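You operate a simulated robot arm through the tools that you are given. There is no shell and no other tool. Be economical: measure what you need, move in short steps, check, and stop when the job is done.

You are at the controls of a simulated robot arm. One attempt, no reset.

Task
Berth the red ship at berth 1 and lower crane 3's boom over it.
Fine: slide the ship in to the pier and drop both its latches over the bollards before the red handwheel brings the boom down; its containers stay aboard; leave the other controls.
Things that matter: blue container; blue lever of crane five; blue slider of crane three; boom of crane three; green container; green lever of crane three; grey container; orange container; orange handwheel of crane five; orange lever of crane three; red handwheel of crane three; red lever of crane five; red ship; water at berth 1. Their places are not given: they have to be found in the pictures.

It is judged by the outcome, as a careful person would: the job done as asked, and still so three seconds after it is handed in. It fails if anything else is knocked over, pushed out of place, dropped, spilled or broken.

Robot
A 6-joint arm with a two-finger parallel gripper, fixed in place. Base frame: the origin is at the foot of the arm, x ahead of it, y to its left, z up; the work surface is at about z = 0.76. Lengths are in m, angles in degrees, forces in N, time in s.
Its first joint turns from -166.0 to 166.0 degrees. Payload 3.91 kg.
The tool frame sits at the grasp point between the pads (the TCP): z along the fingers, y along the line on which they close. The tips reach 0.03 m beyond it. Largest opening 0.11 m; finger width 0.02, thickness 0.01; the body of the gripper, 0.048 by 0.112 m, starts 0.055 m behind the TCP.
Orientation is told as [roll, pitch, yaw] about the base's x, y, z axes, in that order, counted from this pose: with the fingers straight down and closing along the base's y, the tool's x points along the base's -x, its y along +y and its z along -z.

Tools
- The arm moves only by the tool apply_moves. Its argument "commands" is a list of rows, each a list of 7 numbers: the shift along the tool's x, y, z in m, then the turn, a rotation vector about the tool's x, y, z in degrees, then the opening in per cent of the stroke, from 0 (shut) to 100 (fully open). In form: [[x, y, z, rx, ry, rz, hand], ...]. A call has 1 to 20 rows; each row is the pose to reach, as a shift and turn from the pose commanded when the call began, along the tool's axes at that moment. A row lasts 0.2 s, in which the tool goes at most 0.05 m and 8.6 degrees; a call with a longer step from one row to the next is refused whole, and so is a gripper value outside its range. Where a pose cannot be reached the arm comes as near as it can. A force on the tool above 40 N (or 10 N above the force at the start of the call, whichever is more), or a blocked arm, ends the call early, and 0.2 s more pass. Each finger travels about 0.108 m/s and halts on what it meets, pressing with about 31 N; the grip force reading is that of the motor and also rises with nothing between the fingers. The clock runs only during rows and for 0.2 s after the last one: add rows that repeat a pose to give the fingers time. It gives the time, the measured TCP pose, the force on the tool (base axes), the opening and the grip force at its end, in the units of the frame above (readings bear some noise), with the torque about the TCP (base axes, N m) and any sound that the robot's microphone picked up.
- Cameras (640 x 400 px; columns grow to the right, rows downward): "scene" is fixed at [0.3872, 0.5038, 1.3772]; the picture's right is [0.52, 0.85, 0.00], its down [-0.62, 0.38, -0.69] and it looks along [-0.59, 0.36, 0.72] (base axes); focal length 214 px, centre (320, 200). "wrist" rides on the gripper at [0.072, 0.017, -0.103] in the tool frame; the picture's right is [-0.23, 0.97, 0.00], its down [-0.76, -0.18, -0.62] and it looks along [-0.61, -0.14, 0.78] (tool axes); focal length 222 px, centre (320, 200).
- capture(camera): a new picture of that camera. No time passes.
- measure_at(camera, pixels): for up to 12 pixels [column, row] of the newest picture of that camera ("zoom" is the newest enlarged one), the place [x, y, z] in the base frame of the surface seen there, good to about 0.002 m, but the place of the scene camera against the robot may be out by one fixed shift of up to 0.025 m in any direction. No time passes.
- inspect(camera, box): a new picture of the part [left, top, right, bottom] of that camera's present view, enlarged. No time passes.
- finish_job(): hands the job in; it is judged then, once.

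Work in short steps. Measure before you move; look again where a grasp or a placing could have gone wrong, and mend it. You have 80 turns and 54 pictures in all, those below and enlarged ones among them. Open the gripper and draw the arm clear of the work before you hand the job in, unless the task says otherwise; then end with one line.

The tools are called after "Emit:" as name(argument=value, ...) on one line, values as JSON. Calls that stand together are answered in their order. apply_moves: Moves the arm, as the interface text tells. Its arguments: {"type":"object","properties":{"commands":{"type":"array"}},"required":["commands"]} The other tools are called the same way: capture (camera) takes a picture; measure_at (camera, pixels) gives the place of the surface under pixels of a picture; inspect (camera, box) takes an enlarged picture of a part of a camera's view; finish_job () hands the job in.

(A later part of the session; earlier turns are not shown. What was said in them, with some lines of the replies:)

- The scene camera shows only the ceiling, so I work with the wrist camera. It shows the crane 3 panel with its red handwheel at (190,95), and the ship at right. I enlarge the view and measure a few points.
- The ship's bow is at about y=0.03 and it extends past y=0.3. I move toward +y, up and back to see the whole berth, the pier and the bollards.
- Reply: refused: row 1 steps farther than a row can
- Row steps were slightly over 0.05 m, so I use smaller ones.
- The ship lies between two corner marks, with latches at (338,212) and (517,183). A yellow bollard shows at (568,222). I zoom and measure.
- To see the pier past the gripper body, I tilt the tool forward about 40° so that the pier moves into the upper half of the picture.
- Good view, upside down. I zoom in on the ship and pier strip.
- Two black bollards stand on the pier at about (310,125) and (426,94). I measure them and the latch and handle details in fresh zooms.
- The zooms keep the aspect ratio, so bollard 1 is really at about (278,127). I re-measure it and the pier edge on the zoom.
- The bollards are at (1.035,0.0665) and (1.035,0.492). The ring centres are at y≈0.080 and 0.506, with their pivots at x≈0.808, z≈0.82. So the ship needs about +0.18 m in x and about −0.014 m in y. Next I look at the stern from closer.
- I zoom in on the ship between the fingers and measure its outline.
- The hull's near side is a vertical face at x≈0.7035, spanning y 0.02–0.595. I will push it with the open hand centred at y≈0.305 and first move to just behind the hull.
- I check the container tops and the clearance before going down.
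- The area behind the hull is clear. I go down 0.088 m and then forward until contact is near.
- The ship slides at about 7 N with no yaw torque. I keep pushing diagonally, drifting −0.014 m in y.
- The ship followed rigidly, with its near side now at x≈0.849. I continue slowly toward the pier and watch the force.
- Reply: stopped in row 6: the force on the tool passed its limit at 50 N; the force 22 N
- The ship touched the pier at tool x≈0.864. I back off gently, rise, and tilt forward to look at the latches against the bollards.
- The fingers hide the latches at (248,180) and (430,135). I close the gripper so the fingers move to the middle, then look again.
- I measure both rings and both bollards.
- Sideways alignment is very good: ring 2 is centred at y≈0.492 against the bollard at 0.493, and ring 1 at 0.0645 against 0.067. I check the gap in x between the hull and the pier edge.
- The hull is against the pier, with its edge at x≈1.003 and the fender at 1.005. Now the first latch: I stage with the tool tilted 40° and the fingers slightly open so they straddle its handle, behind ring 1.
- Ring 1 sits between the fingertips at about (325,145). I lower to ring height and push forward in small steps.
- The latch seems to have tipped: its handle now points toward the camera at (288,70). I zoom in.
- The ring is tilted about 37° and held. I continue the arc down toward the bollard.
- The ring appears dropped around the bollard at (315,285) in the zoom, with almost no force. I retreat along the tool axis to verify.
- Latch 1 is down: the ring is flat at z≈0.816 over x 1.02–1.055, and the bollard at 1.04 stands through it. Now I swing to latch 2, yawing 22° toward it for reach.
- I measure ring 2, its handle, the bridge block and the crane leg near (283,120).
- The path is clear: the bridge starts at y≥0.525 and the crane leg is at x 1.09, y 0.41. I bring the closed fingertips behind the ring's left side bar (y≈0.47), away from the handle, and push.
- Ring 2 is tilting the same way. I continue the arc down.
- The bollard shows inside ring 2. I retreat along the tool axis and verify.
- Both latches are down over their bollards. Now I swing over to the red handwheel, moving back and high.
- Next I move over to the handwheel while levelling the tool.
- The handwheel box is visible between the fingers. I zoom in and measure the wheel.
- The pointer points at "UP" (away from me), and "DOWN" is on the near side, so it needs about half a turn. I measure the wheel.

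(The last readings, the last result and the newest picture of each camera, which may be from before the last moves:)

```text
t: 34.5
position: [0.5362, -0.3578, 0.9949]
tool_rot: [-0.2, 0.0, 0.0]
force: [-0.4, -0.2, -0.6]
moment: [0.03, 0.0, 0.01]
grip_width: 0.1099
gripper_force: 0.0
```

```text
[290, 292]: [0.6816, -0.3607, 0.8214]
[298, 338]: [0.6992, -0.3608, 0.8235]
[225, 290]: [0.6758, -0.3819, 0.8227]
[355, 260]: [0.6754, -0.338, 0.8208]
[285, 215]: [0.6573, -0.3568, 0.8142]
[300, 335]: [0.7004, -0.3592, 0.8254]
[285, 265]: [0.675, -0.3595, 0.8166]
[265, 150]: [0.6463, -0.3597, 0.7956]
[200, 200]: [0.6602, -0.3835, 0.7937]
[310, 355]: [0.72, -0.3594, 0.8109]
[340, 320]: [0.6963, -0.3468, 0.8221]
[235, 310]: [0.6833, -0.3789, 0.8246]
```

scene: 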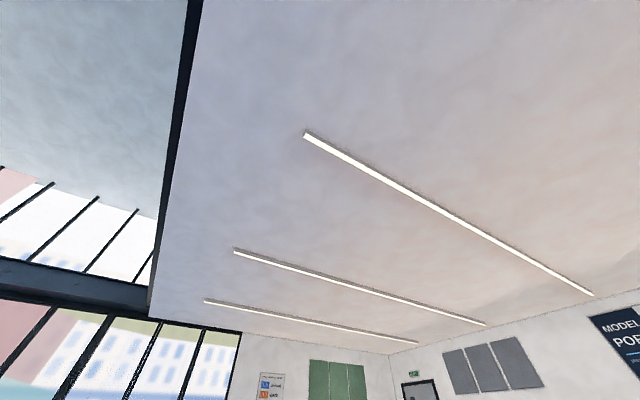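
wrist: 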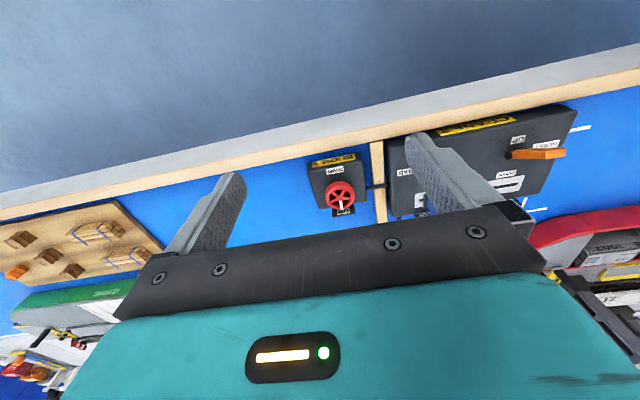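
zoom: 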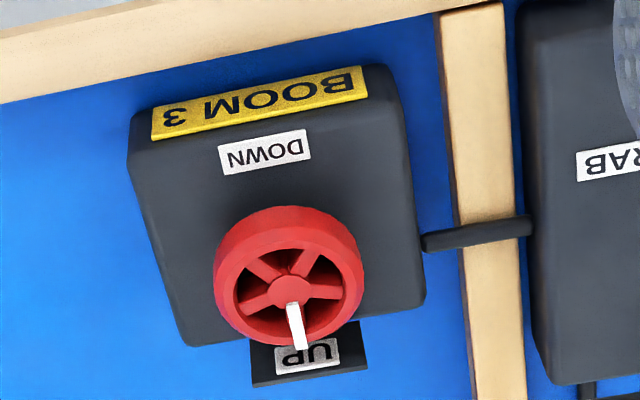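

The wheel centre is about (0.680, −0.360), radius ≈0.024, top z≈0.823, and the box top is 0.795. I move above it with a partial opening and lower to grip height.

Emit:
apply_moves(commands=[[-0.036, -0.001, 0, 0, 0, 0, 65], [-0.072, -0.001, 0, 0, 0, 0, 65], [-0.108, -0.002, 0, 0, 0, 0, 65], [-0.144, -0.002, 0.01, 0, 0, 0, 65], [-0.144, -0.002, 0.05, 0, 0, 0, 65], [-0.144, -0.002, 0.09, 0, 0, 0, 65], [-0.144, -0.002, 0.12, 0, 0, 0, 65], [-0.144, -0.002, 0.12, 0, 0, 0, 65]])

Emit:
capture(camera="wrist")

```text
t: 36.3
position: [0.6799, -0.3592, 0.8774]
tool_rot: [-0.2, -0.1, -0.2]
force: [1.2, 0.9, -0.5]
moment: [0.03, -0.02, 0.02]
grip_width: 0.0715
gripper_force: 0.1
```

```text
20 pictures are left
```

wrist: 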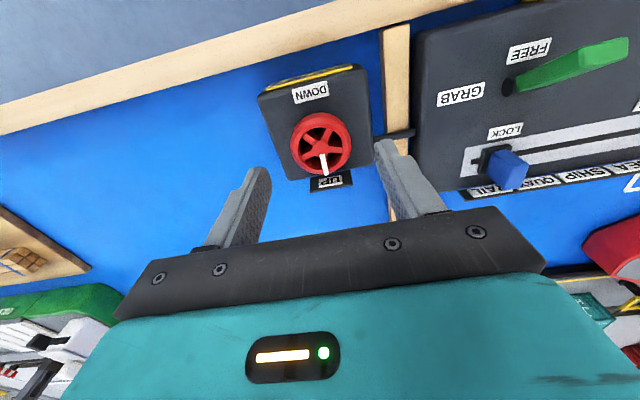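

I re-measure the wheel and post from here before gripping.

Emit:
measure_at(camera="wrist", pixels=[[322, 148], [325, 172], [293, 150], [349, 140], [318, 116], [395, 60], [395, 136], [340, 165]])

```text
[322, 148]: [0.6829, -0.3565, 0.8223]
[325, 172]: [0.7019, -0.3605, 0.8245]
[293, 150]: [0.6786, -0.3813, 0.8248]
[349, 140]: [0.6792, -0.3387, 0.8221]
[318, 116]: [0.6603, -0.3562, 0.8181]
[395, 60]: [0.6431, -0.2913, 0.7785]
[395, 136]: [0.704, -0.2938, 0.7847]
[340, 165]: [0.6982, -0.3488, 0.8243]
```

The alignment is good. I lower 0.044 m and close on the wheel.

Emit:
apply_moves(commands=[[0, 0, 0.025, 0, 0, 0, 65], [0, 0, 0.044, 0, 0, 0, 65], [0, 0, 0.044, 0, 0, 0, 40], [0, 0, 0.044, 0, 0, 0, 30], [0, 0, 0.044, 0, 0, 0, 30], [0, 0, 0.044, 0, 0, 0, 30]])

```text
t: 37.7
position: [0.6804, -0.3597, 0.8343]
tool_rot: [0.0, 0.0, -0.1]
force: [1.2, 2.5, -8.4]
moment: [0.16, -0.74, 0.01]
grip_width: 0.0478
gripper_force: 44.6
```

Gripped at 0.048 m, which matches the wheel's diameter. I test a small turn, clockwise seen from above.

Emit:
apply_moves(commands=[[0, 0, 0, 0, 0, 4, 30], [0, 0, 0, 0, 0, 8, 30], [0, 0, 0, 0, 0, 12, 30]])

Emit:
inspect(camera="wrist", box=[240, 60, 432, 180])

```text
t: 38.5
position: [0.68, -0.3596, 0.8351]
tool_rot: [-0.1, 0.0, -12.0]
force: [-0.8, 2.8, -2.8]
moment: [0.39, 0.11, 0.9]
grip_width: 0.0471
gripper_force: 44.9
```

```text
3.33 times, centred on (336, 120) of wrist
```

zoom: 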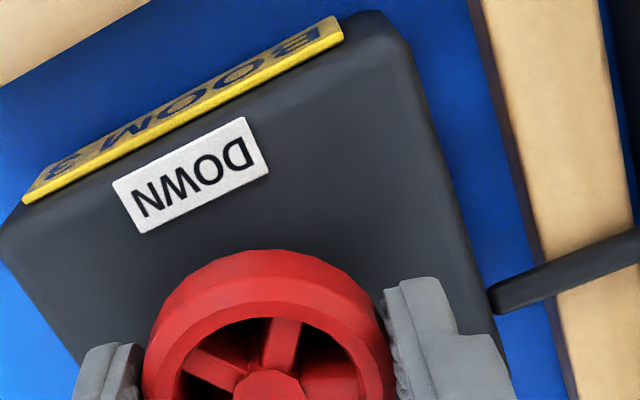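

The resisting moment of 0.9 N·m suggests an end stop on this side. I try the other direction.

Emit:
apply_moves(commands=[[0, 0, 0, 0, 0, -6, 30], [0, 0, 0, 0, 0, -12, 30], [0, 0, 0, 0, 0, -18, 30], [0, 0, 0, 0, 0, -24, 30], [0, 0, 0, 0, 0, -30, 30]])

Emit:
inspect(camera="wrist", box=[240, 80, 432, 200])

```text
t: 39.7
position: [0.68, -0.3605, 0.8347]
tool_rot: [-0.2, 0.0, 18.0]
force: [5.2, -5.5, 1.4]
moment: [0.86, -0.51, 0.0]
grip_width: 0.0469
gripper_force: 45.1
```

```text
3.33 times, centred on (336, 140) of wrist
```

zoom: 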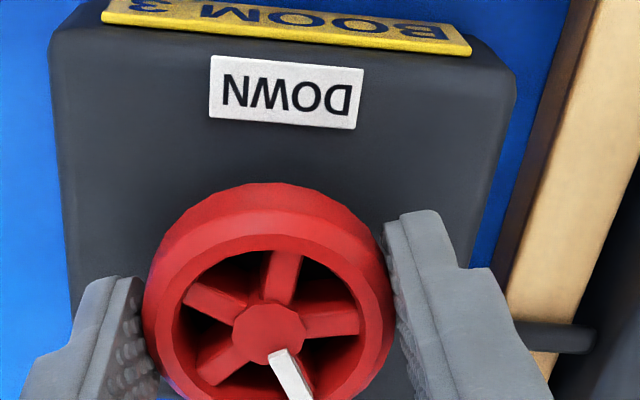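

The wheel now turns with the gripper without resistance. I keep turning counter-clockwise.

Emit:
apply_moves(commands=[[0, 0, 0, 0, 0, -8, 30], [0, 0, 0, 0, 0, -16, 30], [0, 0, 0, 0, 0, -24, 30], [0, 0, 0, 0, 0, -32, 30], [0, 0, 0, 0, 0, -40, 30], [0, 0, 0, 0, 0, -48, 30], [0, 0, 0, 0, 0, -56, 30], [0, 0, 0, 0, 0, -64, 30], [0, 0, 0, 0, 0, -72, 30]])

Emit:
capture(camera="wrist")

```text
t: 41.1
position: [0.6811, -0.3627, 0.8338]
tool_rot: [-0.3, 0.1, 63.7]
force: [8.1, -13.8, -1.5]
moment: [0.55, 0.74, 0.0]
grip_width: 0.047
gripper_force: 45.0
stopped in row 6: the force on the tool passed its limit at 41 N (the readings are from after the stop); the commanded pose is now the measured one
```

```text
17 pictures are left
```

wrist: 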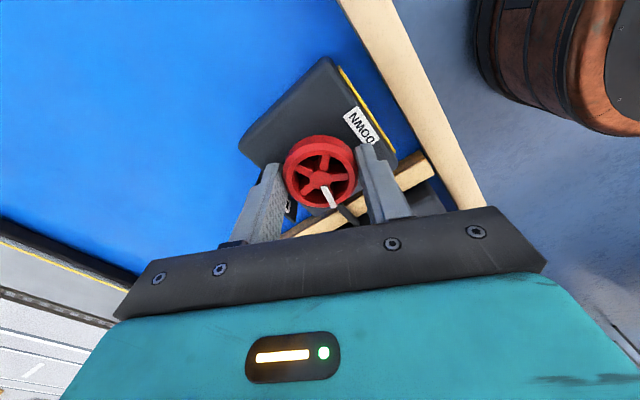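

The lateral force says a fingertip met the raised "UP" plate on the far side at this angle. I turn back a bit, open slightly, lift off, and re-grip at a yaw that keeps the fingers off the plate.

Emit:
apply_moves(commands=[[-0.001, 0.001, 0, 0, 0, 6, 30], [-0.0019, 0.0018, 0, 0, 0, 14, 30], [-0.0019, 0.0018, 0, 0, 0, 14, 56], [-0.0019, 0.0018, 0, 0, 0, 14, 56], [-0.0019, 0.0018, -0.02, 0, 0, 14, 56], [-0.0019, 0.0018, -0.045, 0, 0, 14, 65]])

Emit:
capture(camera="wrist")

```text
t: 41.6
position: [0.6803, -0.3611, 0.8342]
tool_rot: [-0.5, 0.0, 54.5]
force: [11.4, -17.9, -4.5]
moment: [0.66, 0.59, -0.01]
grip_width: 0.0471
gripper_force: 44.7
stopped in row 2: the force on the tool passed its limit at 42 N (the readings are from after the stop); the commanded pose is now the measured one
```

```text
16 pictures are left
```

wrist: 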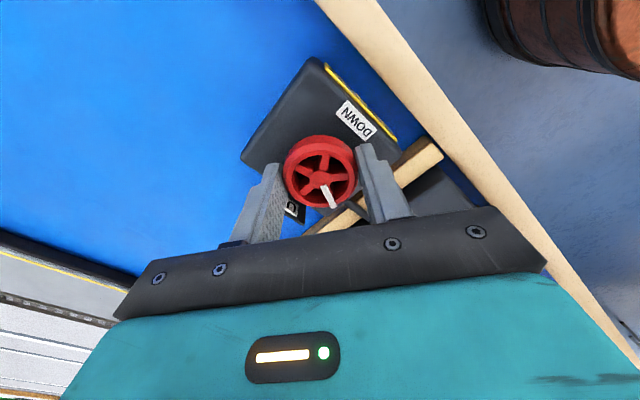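

The force acts along the closing axis, so the wheel's centre lies a little toward +x/−y of where I thought, and the plate is not the cause. I open to release the strain and lift off to re-centre.

Emit:
apply_moves(commands=[[0, 0, 0, 0, 0, 0, 56], [0, 0, 0, 0, 0, 0, 60], [0, 0, 0, 0, 0, 0, 60], [0, 0, -0.02, 0, 0, 0, 65], [0, 0, -0.045, 0, 0, 0, 65], [0, 0, -0.045, 0, 0, 0, 65]])

Emit:
capture(camera="wrist")

```text
t: 43.0
position: [0.6807, -0.3594, 0.8797]
tool_rot: [-0.5, 0.1, 54.4]
force: [0.2, -0.3, 0.6]
moment: [0.02, 0.0, -0.02]
grip_width: 0.0713
gripper_force: 0.1
```

```text
15 pictures are left
```

wrist: 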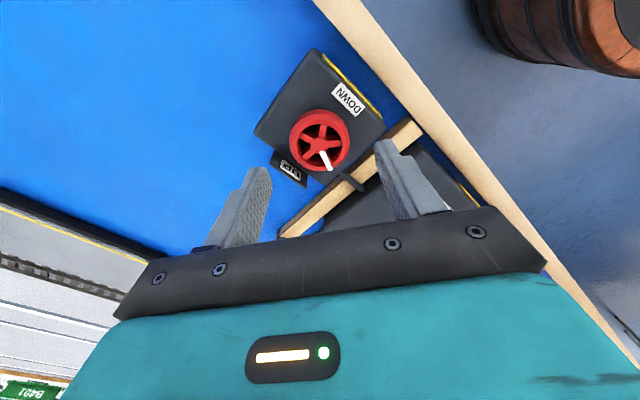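

I zoom and measure the wheel rim, hub and pointer again.

Emit:
inspect(camera="wrist", box=[256, 90, 384, 200])

Emit:
measure_at(camera="wrist", pixels=[[321, 146], [329, 169], [292, 144], [349, 138], [317, 116], [305, 168], [342, 162], [330, 173], [295, 160], [293, 170]])

```text
3.64 times, centred on (320, 145) of wrist
```

zoom: 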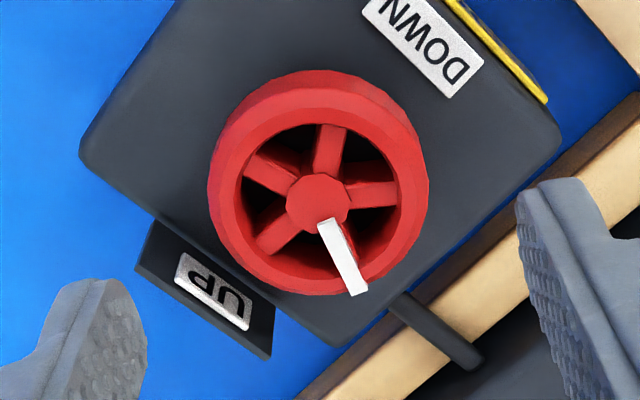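

```text
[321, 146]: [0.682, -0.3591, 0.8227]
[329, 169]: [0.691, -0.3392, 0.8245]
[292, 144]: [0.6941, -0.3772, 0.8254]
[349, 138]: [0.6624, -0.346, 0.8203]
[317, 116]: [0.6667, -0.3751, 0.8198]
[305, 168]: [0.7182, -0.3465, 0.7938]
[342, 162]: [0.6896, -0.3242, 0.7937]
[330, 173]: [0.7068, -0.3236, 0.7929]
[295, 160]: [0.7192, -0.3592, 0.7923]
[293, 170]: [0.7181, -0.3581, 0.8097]
```

The pointer now stands at about 66° toward DOWN, so about 114° remain. I re-centre at about (0.682, −0.360) and wind the open hand back to yaw −40 above the wheel.

Emit:
apply_moves(commands=[[-0.0009, -0.0016, 0, 0, 0, 8, 65], [-0.0009, -0.0016, 0, 0, 0, 16, 65], [-0.0009, -0.0016, 0, 0, 0, 24, 65], [-0.0009, -0.0016, 0, 0, 0, 32, 65], [-0.0009, -0.0016, 0, 0, 0, 40, 65], [-0.0009, -0.0016, 0, 0, 0, 48, 65], [-0.0009, -0.0016, 0, 0, 0, 56, 65], [-0.0009, -0.0016, 0, 0, 0, 64, 65], [-0.0009, -0.0016, 0, 0, 0, 72, 65], [-0.0009, -0.0016, 0, 0, 0, 80, 65], [-0.0009, -0.0016, 0, 0, 0, 88, 65], [-0.0009, -0.0016, 0, 0, 0, 94.4, 65], [-0.0009, -0.0016, 0, 0, 0, 94.4, 65]])

```text
t: 45.8
position: [0.681, -0.3612, 0.8797]
tool_rot: [-0.1, -0.6, -40.0]
force: [0.1, 0.0, 0.3]
moment: [0.02, 0.03, 0.01]
grip_width: 0.0717
gripper_force: 0.0
```

I lower and grip again at this yaw.

Emit:
apply_moves(commands=[[-0.0001, 0.001, 0.02, 0, 0, 0, 65], [-0.0001, 0.001, 0.042, 0, 0, 0, 65], [-0.0001, 0.001, 0.042, 0, 0, 0, 50], [-0.0001, 0.001, 0.042, 0, 0, 0, 38], [-0.0001, 0.001, 0.042, 0, 0, 0, 35], [-0.0001, 0.001, 0.042, 0, 0, 0, 35]])

```text
t: 47.2
position: [0.6822, -0.3598, 0.8367]
tool_rot: [-0.2, -0.5, -39.9]
force: [-6.8, -7.4, -2.7]
moment: [-0.5, -0.24, -0.03]
grip_width: 0.0474
gripper_force: 44.9
```

Modest side force, so I nudge 0.8 mm toward −y of the tool and turn counter-clockwise from yaw −40 to about +44.

Emit:
apply_moves(commands=[[0, -0.0008, 0, 0, 0, 0, 35], [0, -0.0008, 0, 0, 0, -6, 35], [0, -0.0008, 0, 0, 0, -12, 35], [0, -0.0008, 0, 0, 0, -18, 35], [0, -0.0008, 0, 0, 0, -24, 35], [0, -0.0008, 0, 0, 0, -30, 35], [0, -0.0008, 0, 0, 0, -36, 35], [0, -0.0008, 0, 0, 0, -42, 35], [0, -0.0008, 0, 0, 0, -48, 35], [0, -0.0008, 0, 0, 0, -54, 35], [0, -0.0008, 0, 0, 0, -60, 35], [0, -0.0008, 0, 0, 0, -66, 35], [0, -0.0008, 0, 0, 0, -72, 35], [0, -0.0008, 0, 0, 0, -78, 35], [0, -0.0008, 0, 0, 0, -84, 35]])

Emit:
capture(camera="wrist")

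```text
t: 50.4
position: [0.6813, -0.3606, 0.8369]
tool_rot: [-0.5, 0.1, 44.3]
force: [-4.8, 23.0, -14.9]
moment: [1.36, -0.17, -0.01]
grip_width: 0.0472
gripper_force: 45.0
```

```text
13 pictures are left
```

wrist: 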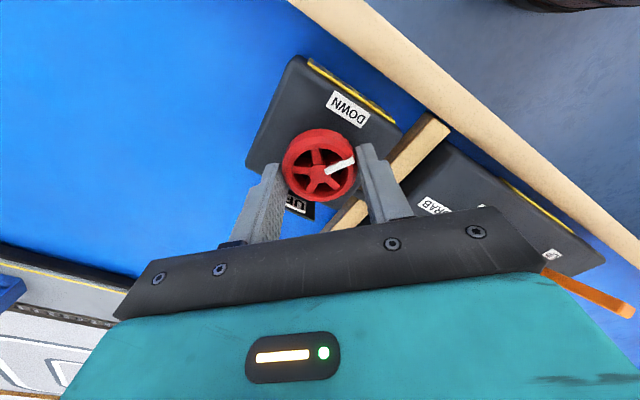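

The pointer now aims between +y and DOWN, at roughly 150°. I release, lift and measure it.

Emit:
apply_moves(commands=[[0, 0, 0, 0, 0, 0, 56], [0, 0, 0, 0, 0, 0, 62], [0, 0, 0, 0, 0, 0, 62], [0, 0, -0.02, 0, 0, 0, 65], [0, 0, -0.042, 0, 0, 0, 65], [0, 0, -0.042, 0, 0, 0, 65]])

Emit:
inspect(camera="wrist", box=[256, 90, 384, 200])

```text
t: 51.8
position: [0.6829, -0.3614, 0.8816]
tool_rot: [-0.5, 0.0, 44.0]
force: [0.0, -0.6, 0.4]
moment: [0.0, 0.05, -0.01]
grip_width: 0.0718
gripper_force: 0.2
```

```text
3.64 times, centred on (320, 145) of wrist
```

zoom: 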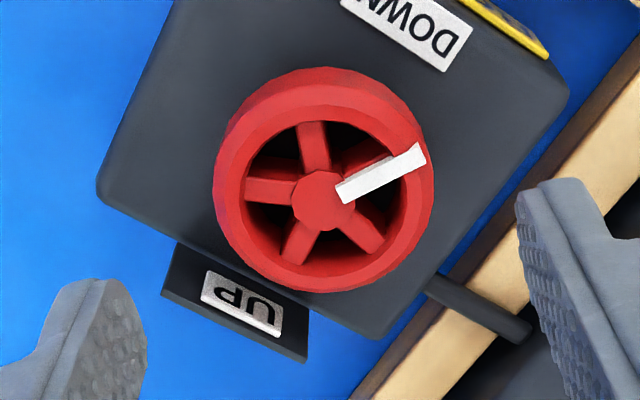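

Emit:
measure_at(camera="zoom", pixels=[[325, 202], [345, 192], [415, 155], [225, 200], [425, 195], [400, 120], [300, 285], [380, 270]])

```text
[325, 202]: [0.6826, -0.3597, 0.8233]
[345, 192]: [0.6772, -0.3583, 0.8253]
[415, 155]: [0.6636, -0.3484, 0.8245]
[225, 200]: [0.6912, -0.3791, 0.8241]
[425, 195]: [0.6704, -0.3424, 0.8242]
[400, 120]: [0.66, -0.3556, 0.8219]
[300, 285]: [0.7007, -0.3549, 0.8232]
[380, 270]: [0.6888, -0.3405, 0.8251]
```

The pointer is at about 146°, so 34° remain. I wind the open hand back to yaw −15, lower and grip.

Emit:
apply_moves(commands=[[0, 0.001, 0, 0, 0, 8, 65], [0, 0.001, 0, 0, 0, 16, 65], [0, 0.001, 0, 0, 0, 24, 65], [0, 0.001, 0, 0, 0, 32, 65], [0, 0.001, 0, 0, 0, 40, 65], [0, 0.001, 0, 0, 0, 48, 65], [0, 0.001, 0, 0, 0, 56, 65], [0, 0.001, 0, 0, 0, 59, 65], [0, 0.001, 0.02, 0, 0, 59, 65], [0, 0.001, 0.043, 0, 0, 59, 65], [0, 0.001, 0.043, 0, 0, 59, 50], [0, 0.001, 0.043, 0, 0, 59, 38], [0, 0.001, 0.043, 0, 0, 59, 35], [0, 0.001, 0.043, 0, 0, 59, 35]])

```text
t: 54.8
position: [0.6828, -0.3594, 0.8357]
tool_rot: [-0.3, -0.4, -15.0]
force: [0.6, -5.9, -2.0]
moment: [-0.03, -0.42, 0.0]
grip_width: 0.0475
gripper_force: 44.9
```

Gripped. I turn the remaining angle counter-clockwise in small steps and watch for the end stop.

Emit:
apply_moves(commands=[[0, 0, 0, 0, 0, -5, 35], [0, 0, 0, 0, 0, -10, 35], [0, 0, 0, 0, 0, -15, 35], [0, 0, 0, 0, 0, -20, 35], [0, 0, 0, 0, 0, -25, 35], [0, 0, 0, 0, 0, -30, 35], [0, 0, 0, 0, 0, -34, 35]])

Emit:
capture(camera="wrist")

```text
t: 56.4
position: [0.6822, -0.361, 0.836]
tool_rot: [-0.4, 0.0, 19.1]
force: [2.2, -9.8, -24.8]
moment: [0.44, 0.11, -0.81]
grip_width: 0.048
gripper_force: 44.8
```

```text
11 pictures are left
```

wrist: 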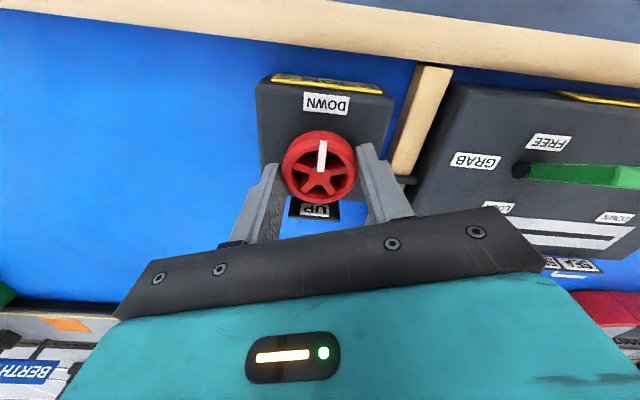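

The moment of −0.81 N·m shows the end stop, and the pointer is at DOWN. I release and lift clear.

Emit:
apply_moves(commands=[[0, 0, 0, 0, 0, 0, 56], [0, 0, 0, 0, 0, 0, 62], [0, 0, 0, 0, 0, 0, 62], [0, 0, -0.02, 0, 0, 0, 65], [0, 0, -0.06, 0, 0, 0, 65], [0, 0, -0.1, 0, 0, 0, 65], [0.03, 0, -0.14, 0, 0, 0, 65], [0.06, 0, -0.17, 0, 0, 0, 65]])

Emit:
capture(camera="wrist")

```text
t: 58.2
position: [0.6209, -0.3786, 1.0092]
tool_rot: [-0.4, -0.3, 19.1]
force: [1.2, 1.5, 0.6]
moment: [0.04, 0.07, 0.02]
grip_width: 0.0713
gripper_force: 0.1
```

```text
10 pictures are left
```

wrist: 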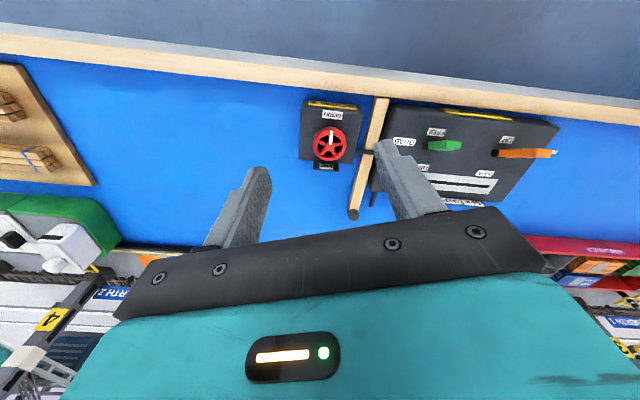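

The wheel is at DOWN and the neighbouring controls look untouched. I move back, staying clear of where the boom has come down, and tilt up to look at it over the ship.

Emit:
apply_moves(commands=[[0.04, 0, -0.01, 0, 0, 0, 65], [0.08, 0, -0.02, 0, -5, 0, 65], [0.11, 0.02, -0.02, 0, -10, 0, 65], [0.12, 0.05, -0.03, 0, -15, 0, 65], [0.12, 0.09, -0.03, 0, -20, 0, 40], [0.12, 0.13, -0.04, 0, -25, 0, 20], [0.12, 0.17, -0.04, 0, -30, 0, 0], [0.12, 0.2, -0.05, 0, -35, 0, 0], [0.12, 0.22, -0.05, 0, -40, 0, 0], [0.12, 0.22, -0.05, 0, -40, 0, 0]])

Emit:
capture(camera="wrist")

```text
t: 60.4
position: [0.4373, -0.2081, 1.0572]
tool_rot: [-0.8, -40.2, 19.4]
force: [0.4, -0.1, -0.8]
moment: [-0.01, -0.01, -0.01]
grip_width: 0.0004
gripper_force: 30.8
```

```text
9 pictures are left
```

wrist: 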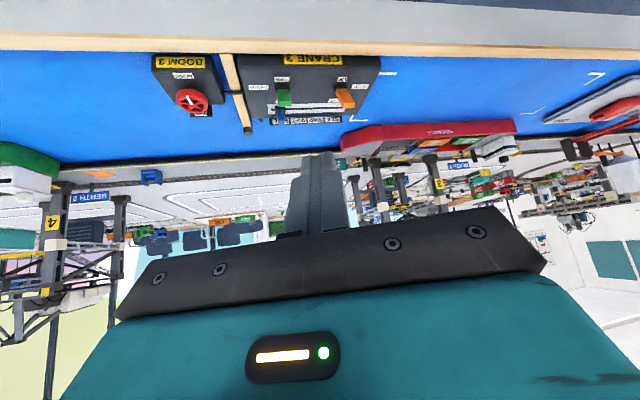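

I zoom in on the ship and crane 3.

Emit:
inspect(camera="wrist", box=[335, 100, 527, 220])

```text
3.33 times, centred on (431, 160) of wrist
```

zoom: 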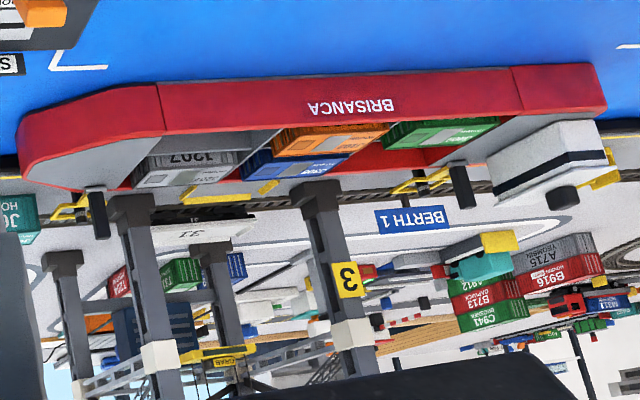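

The boom sits higher in the world, so it is hidden behind the gripper in this view. I tilt further up.

Emit:
apply_moves(commands=[[0, 0.02, 0, 0, -8, 0, 0], [0, 0.04, 0, 0, -16, 0, 0], [0, 0.06, 0, 0, -24, 0, 0], [0, 0.08, 0, 0, -32, 0, 0], [0, 0.08, 0, 0, -32, 0, 0]])

Emit:
capture(camera="wrist")

```text
t: 61.6
position: [0.4112, -0.134, 1.0547]
tool_rot: [-1.6, -72.4, 20.5]
force: [0.6, 0.2, 0.1]
moment: [0.01, -0.03, -0.04]
grip_width: 0.0
gripper_force: 31.6
```

```text
7 pictures are left
```

wrist: 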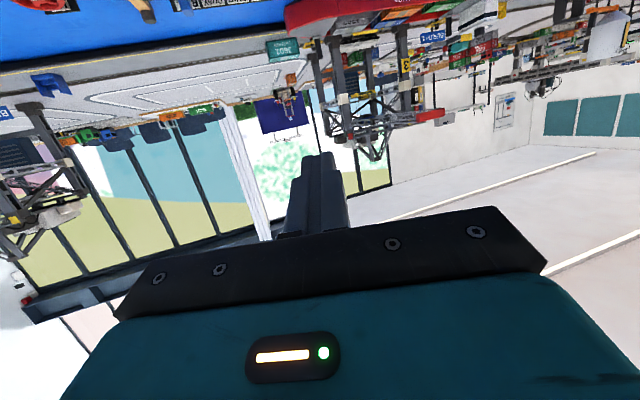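

I zoom in on crane 3's top, around (385,120).

Emit:
inspect(camera="wrist", box=[300, 30, 460, 170])

Emit:
measure_at(camera="wrist", pixels=[[430, 115], [410, 120], [375, 155], [340, 125], [440, 110], [350, 137], [385, 130], [420, 117]])

```text
2.86 times, centred on (380, 100) of wrist
```

zoom: 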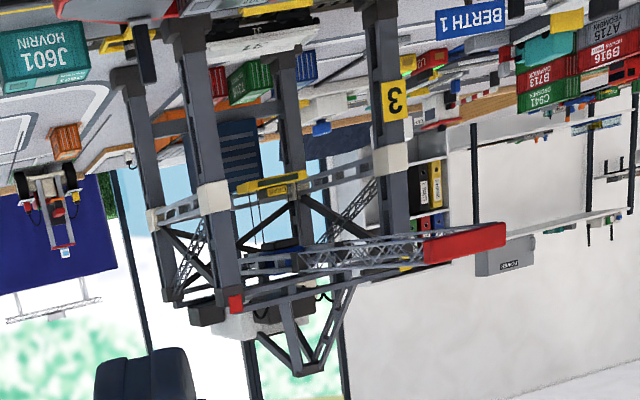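

```text
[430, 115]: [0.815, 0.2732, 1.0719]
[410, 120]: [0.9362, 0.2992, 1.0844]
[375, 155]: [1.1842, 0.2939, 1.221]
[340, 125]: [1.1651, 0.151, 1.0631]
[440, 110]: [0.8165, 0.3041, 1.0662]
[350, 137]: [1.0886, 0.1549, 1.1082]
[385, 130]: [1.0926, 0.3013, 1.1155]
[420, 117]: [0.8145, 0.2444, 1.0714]
```

The red-tipped boom now reaches out level, with its tip at x≈0.815, y≈0.27, z≈1.07, over the berthed ship at x 0.875–1.0. Latches, containers and controls look right, so I open the hand and draw the arm back.

Emit:
apply_moves(commands=[[0, 0, -0.02, 0, 4, 0, 50], [0, 0, -0.04, 0, 8, 0, 100], [0, 0, -0.04, 0, 16, 0, 100], [0, 0, -0.04, 0, 24, 0, 100], [0, 0, -0.04, 0, 32, 0, 100]])

Emit:
inspect(camera="wrist", box=[150, 40, 510, 240])

```text
t: 62.8
position: [0.3757, -0.1446, 1.0675]
tool_rot: [-0.8, -40.1, 19.4]
force: [0.4, -1.0, -0.1]
moment: [-0.01, 0.03, -0.03]
grip_width: 0.1103
gripper_force: 0.1
```

```text
1.78 times, centred on (330, 140) of wrist
```

zoom: 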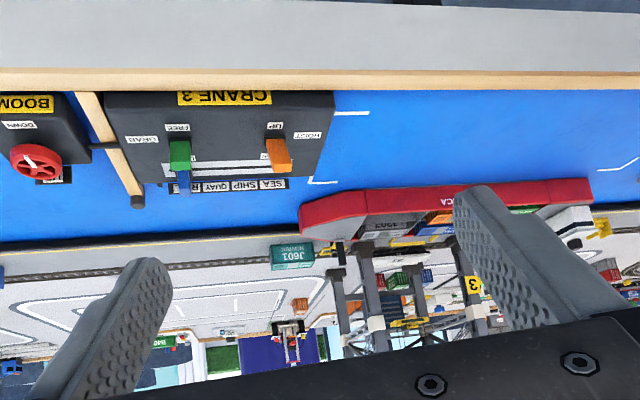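

The ship is berthed, the boom is down, the other controls are unchanged and the arm is clear, so I hand in.

Emit:
finish_job()

```text
The job is handed in.
```

The red ship is against the pier at berth 1 with both latches over their bollards and its containers aboard, and crane 3's boom is down over it, with the other controls left alone.
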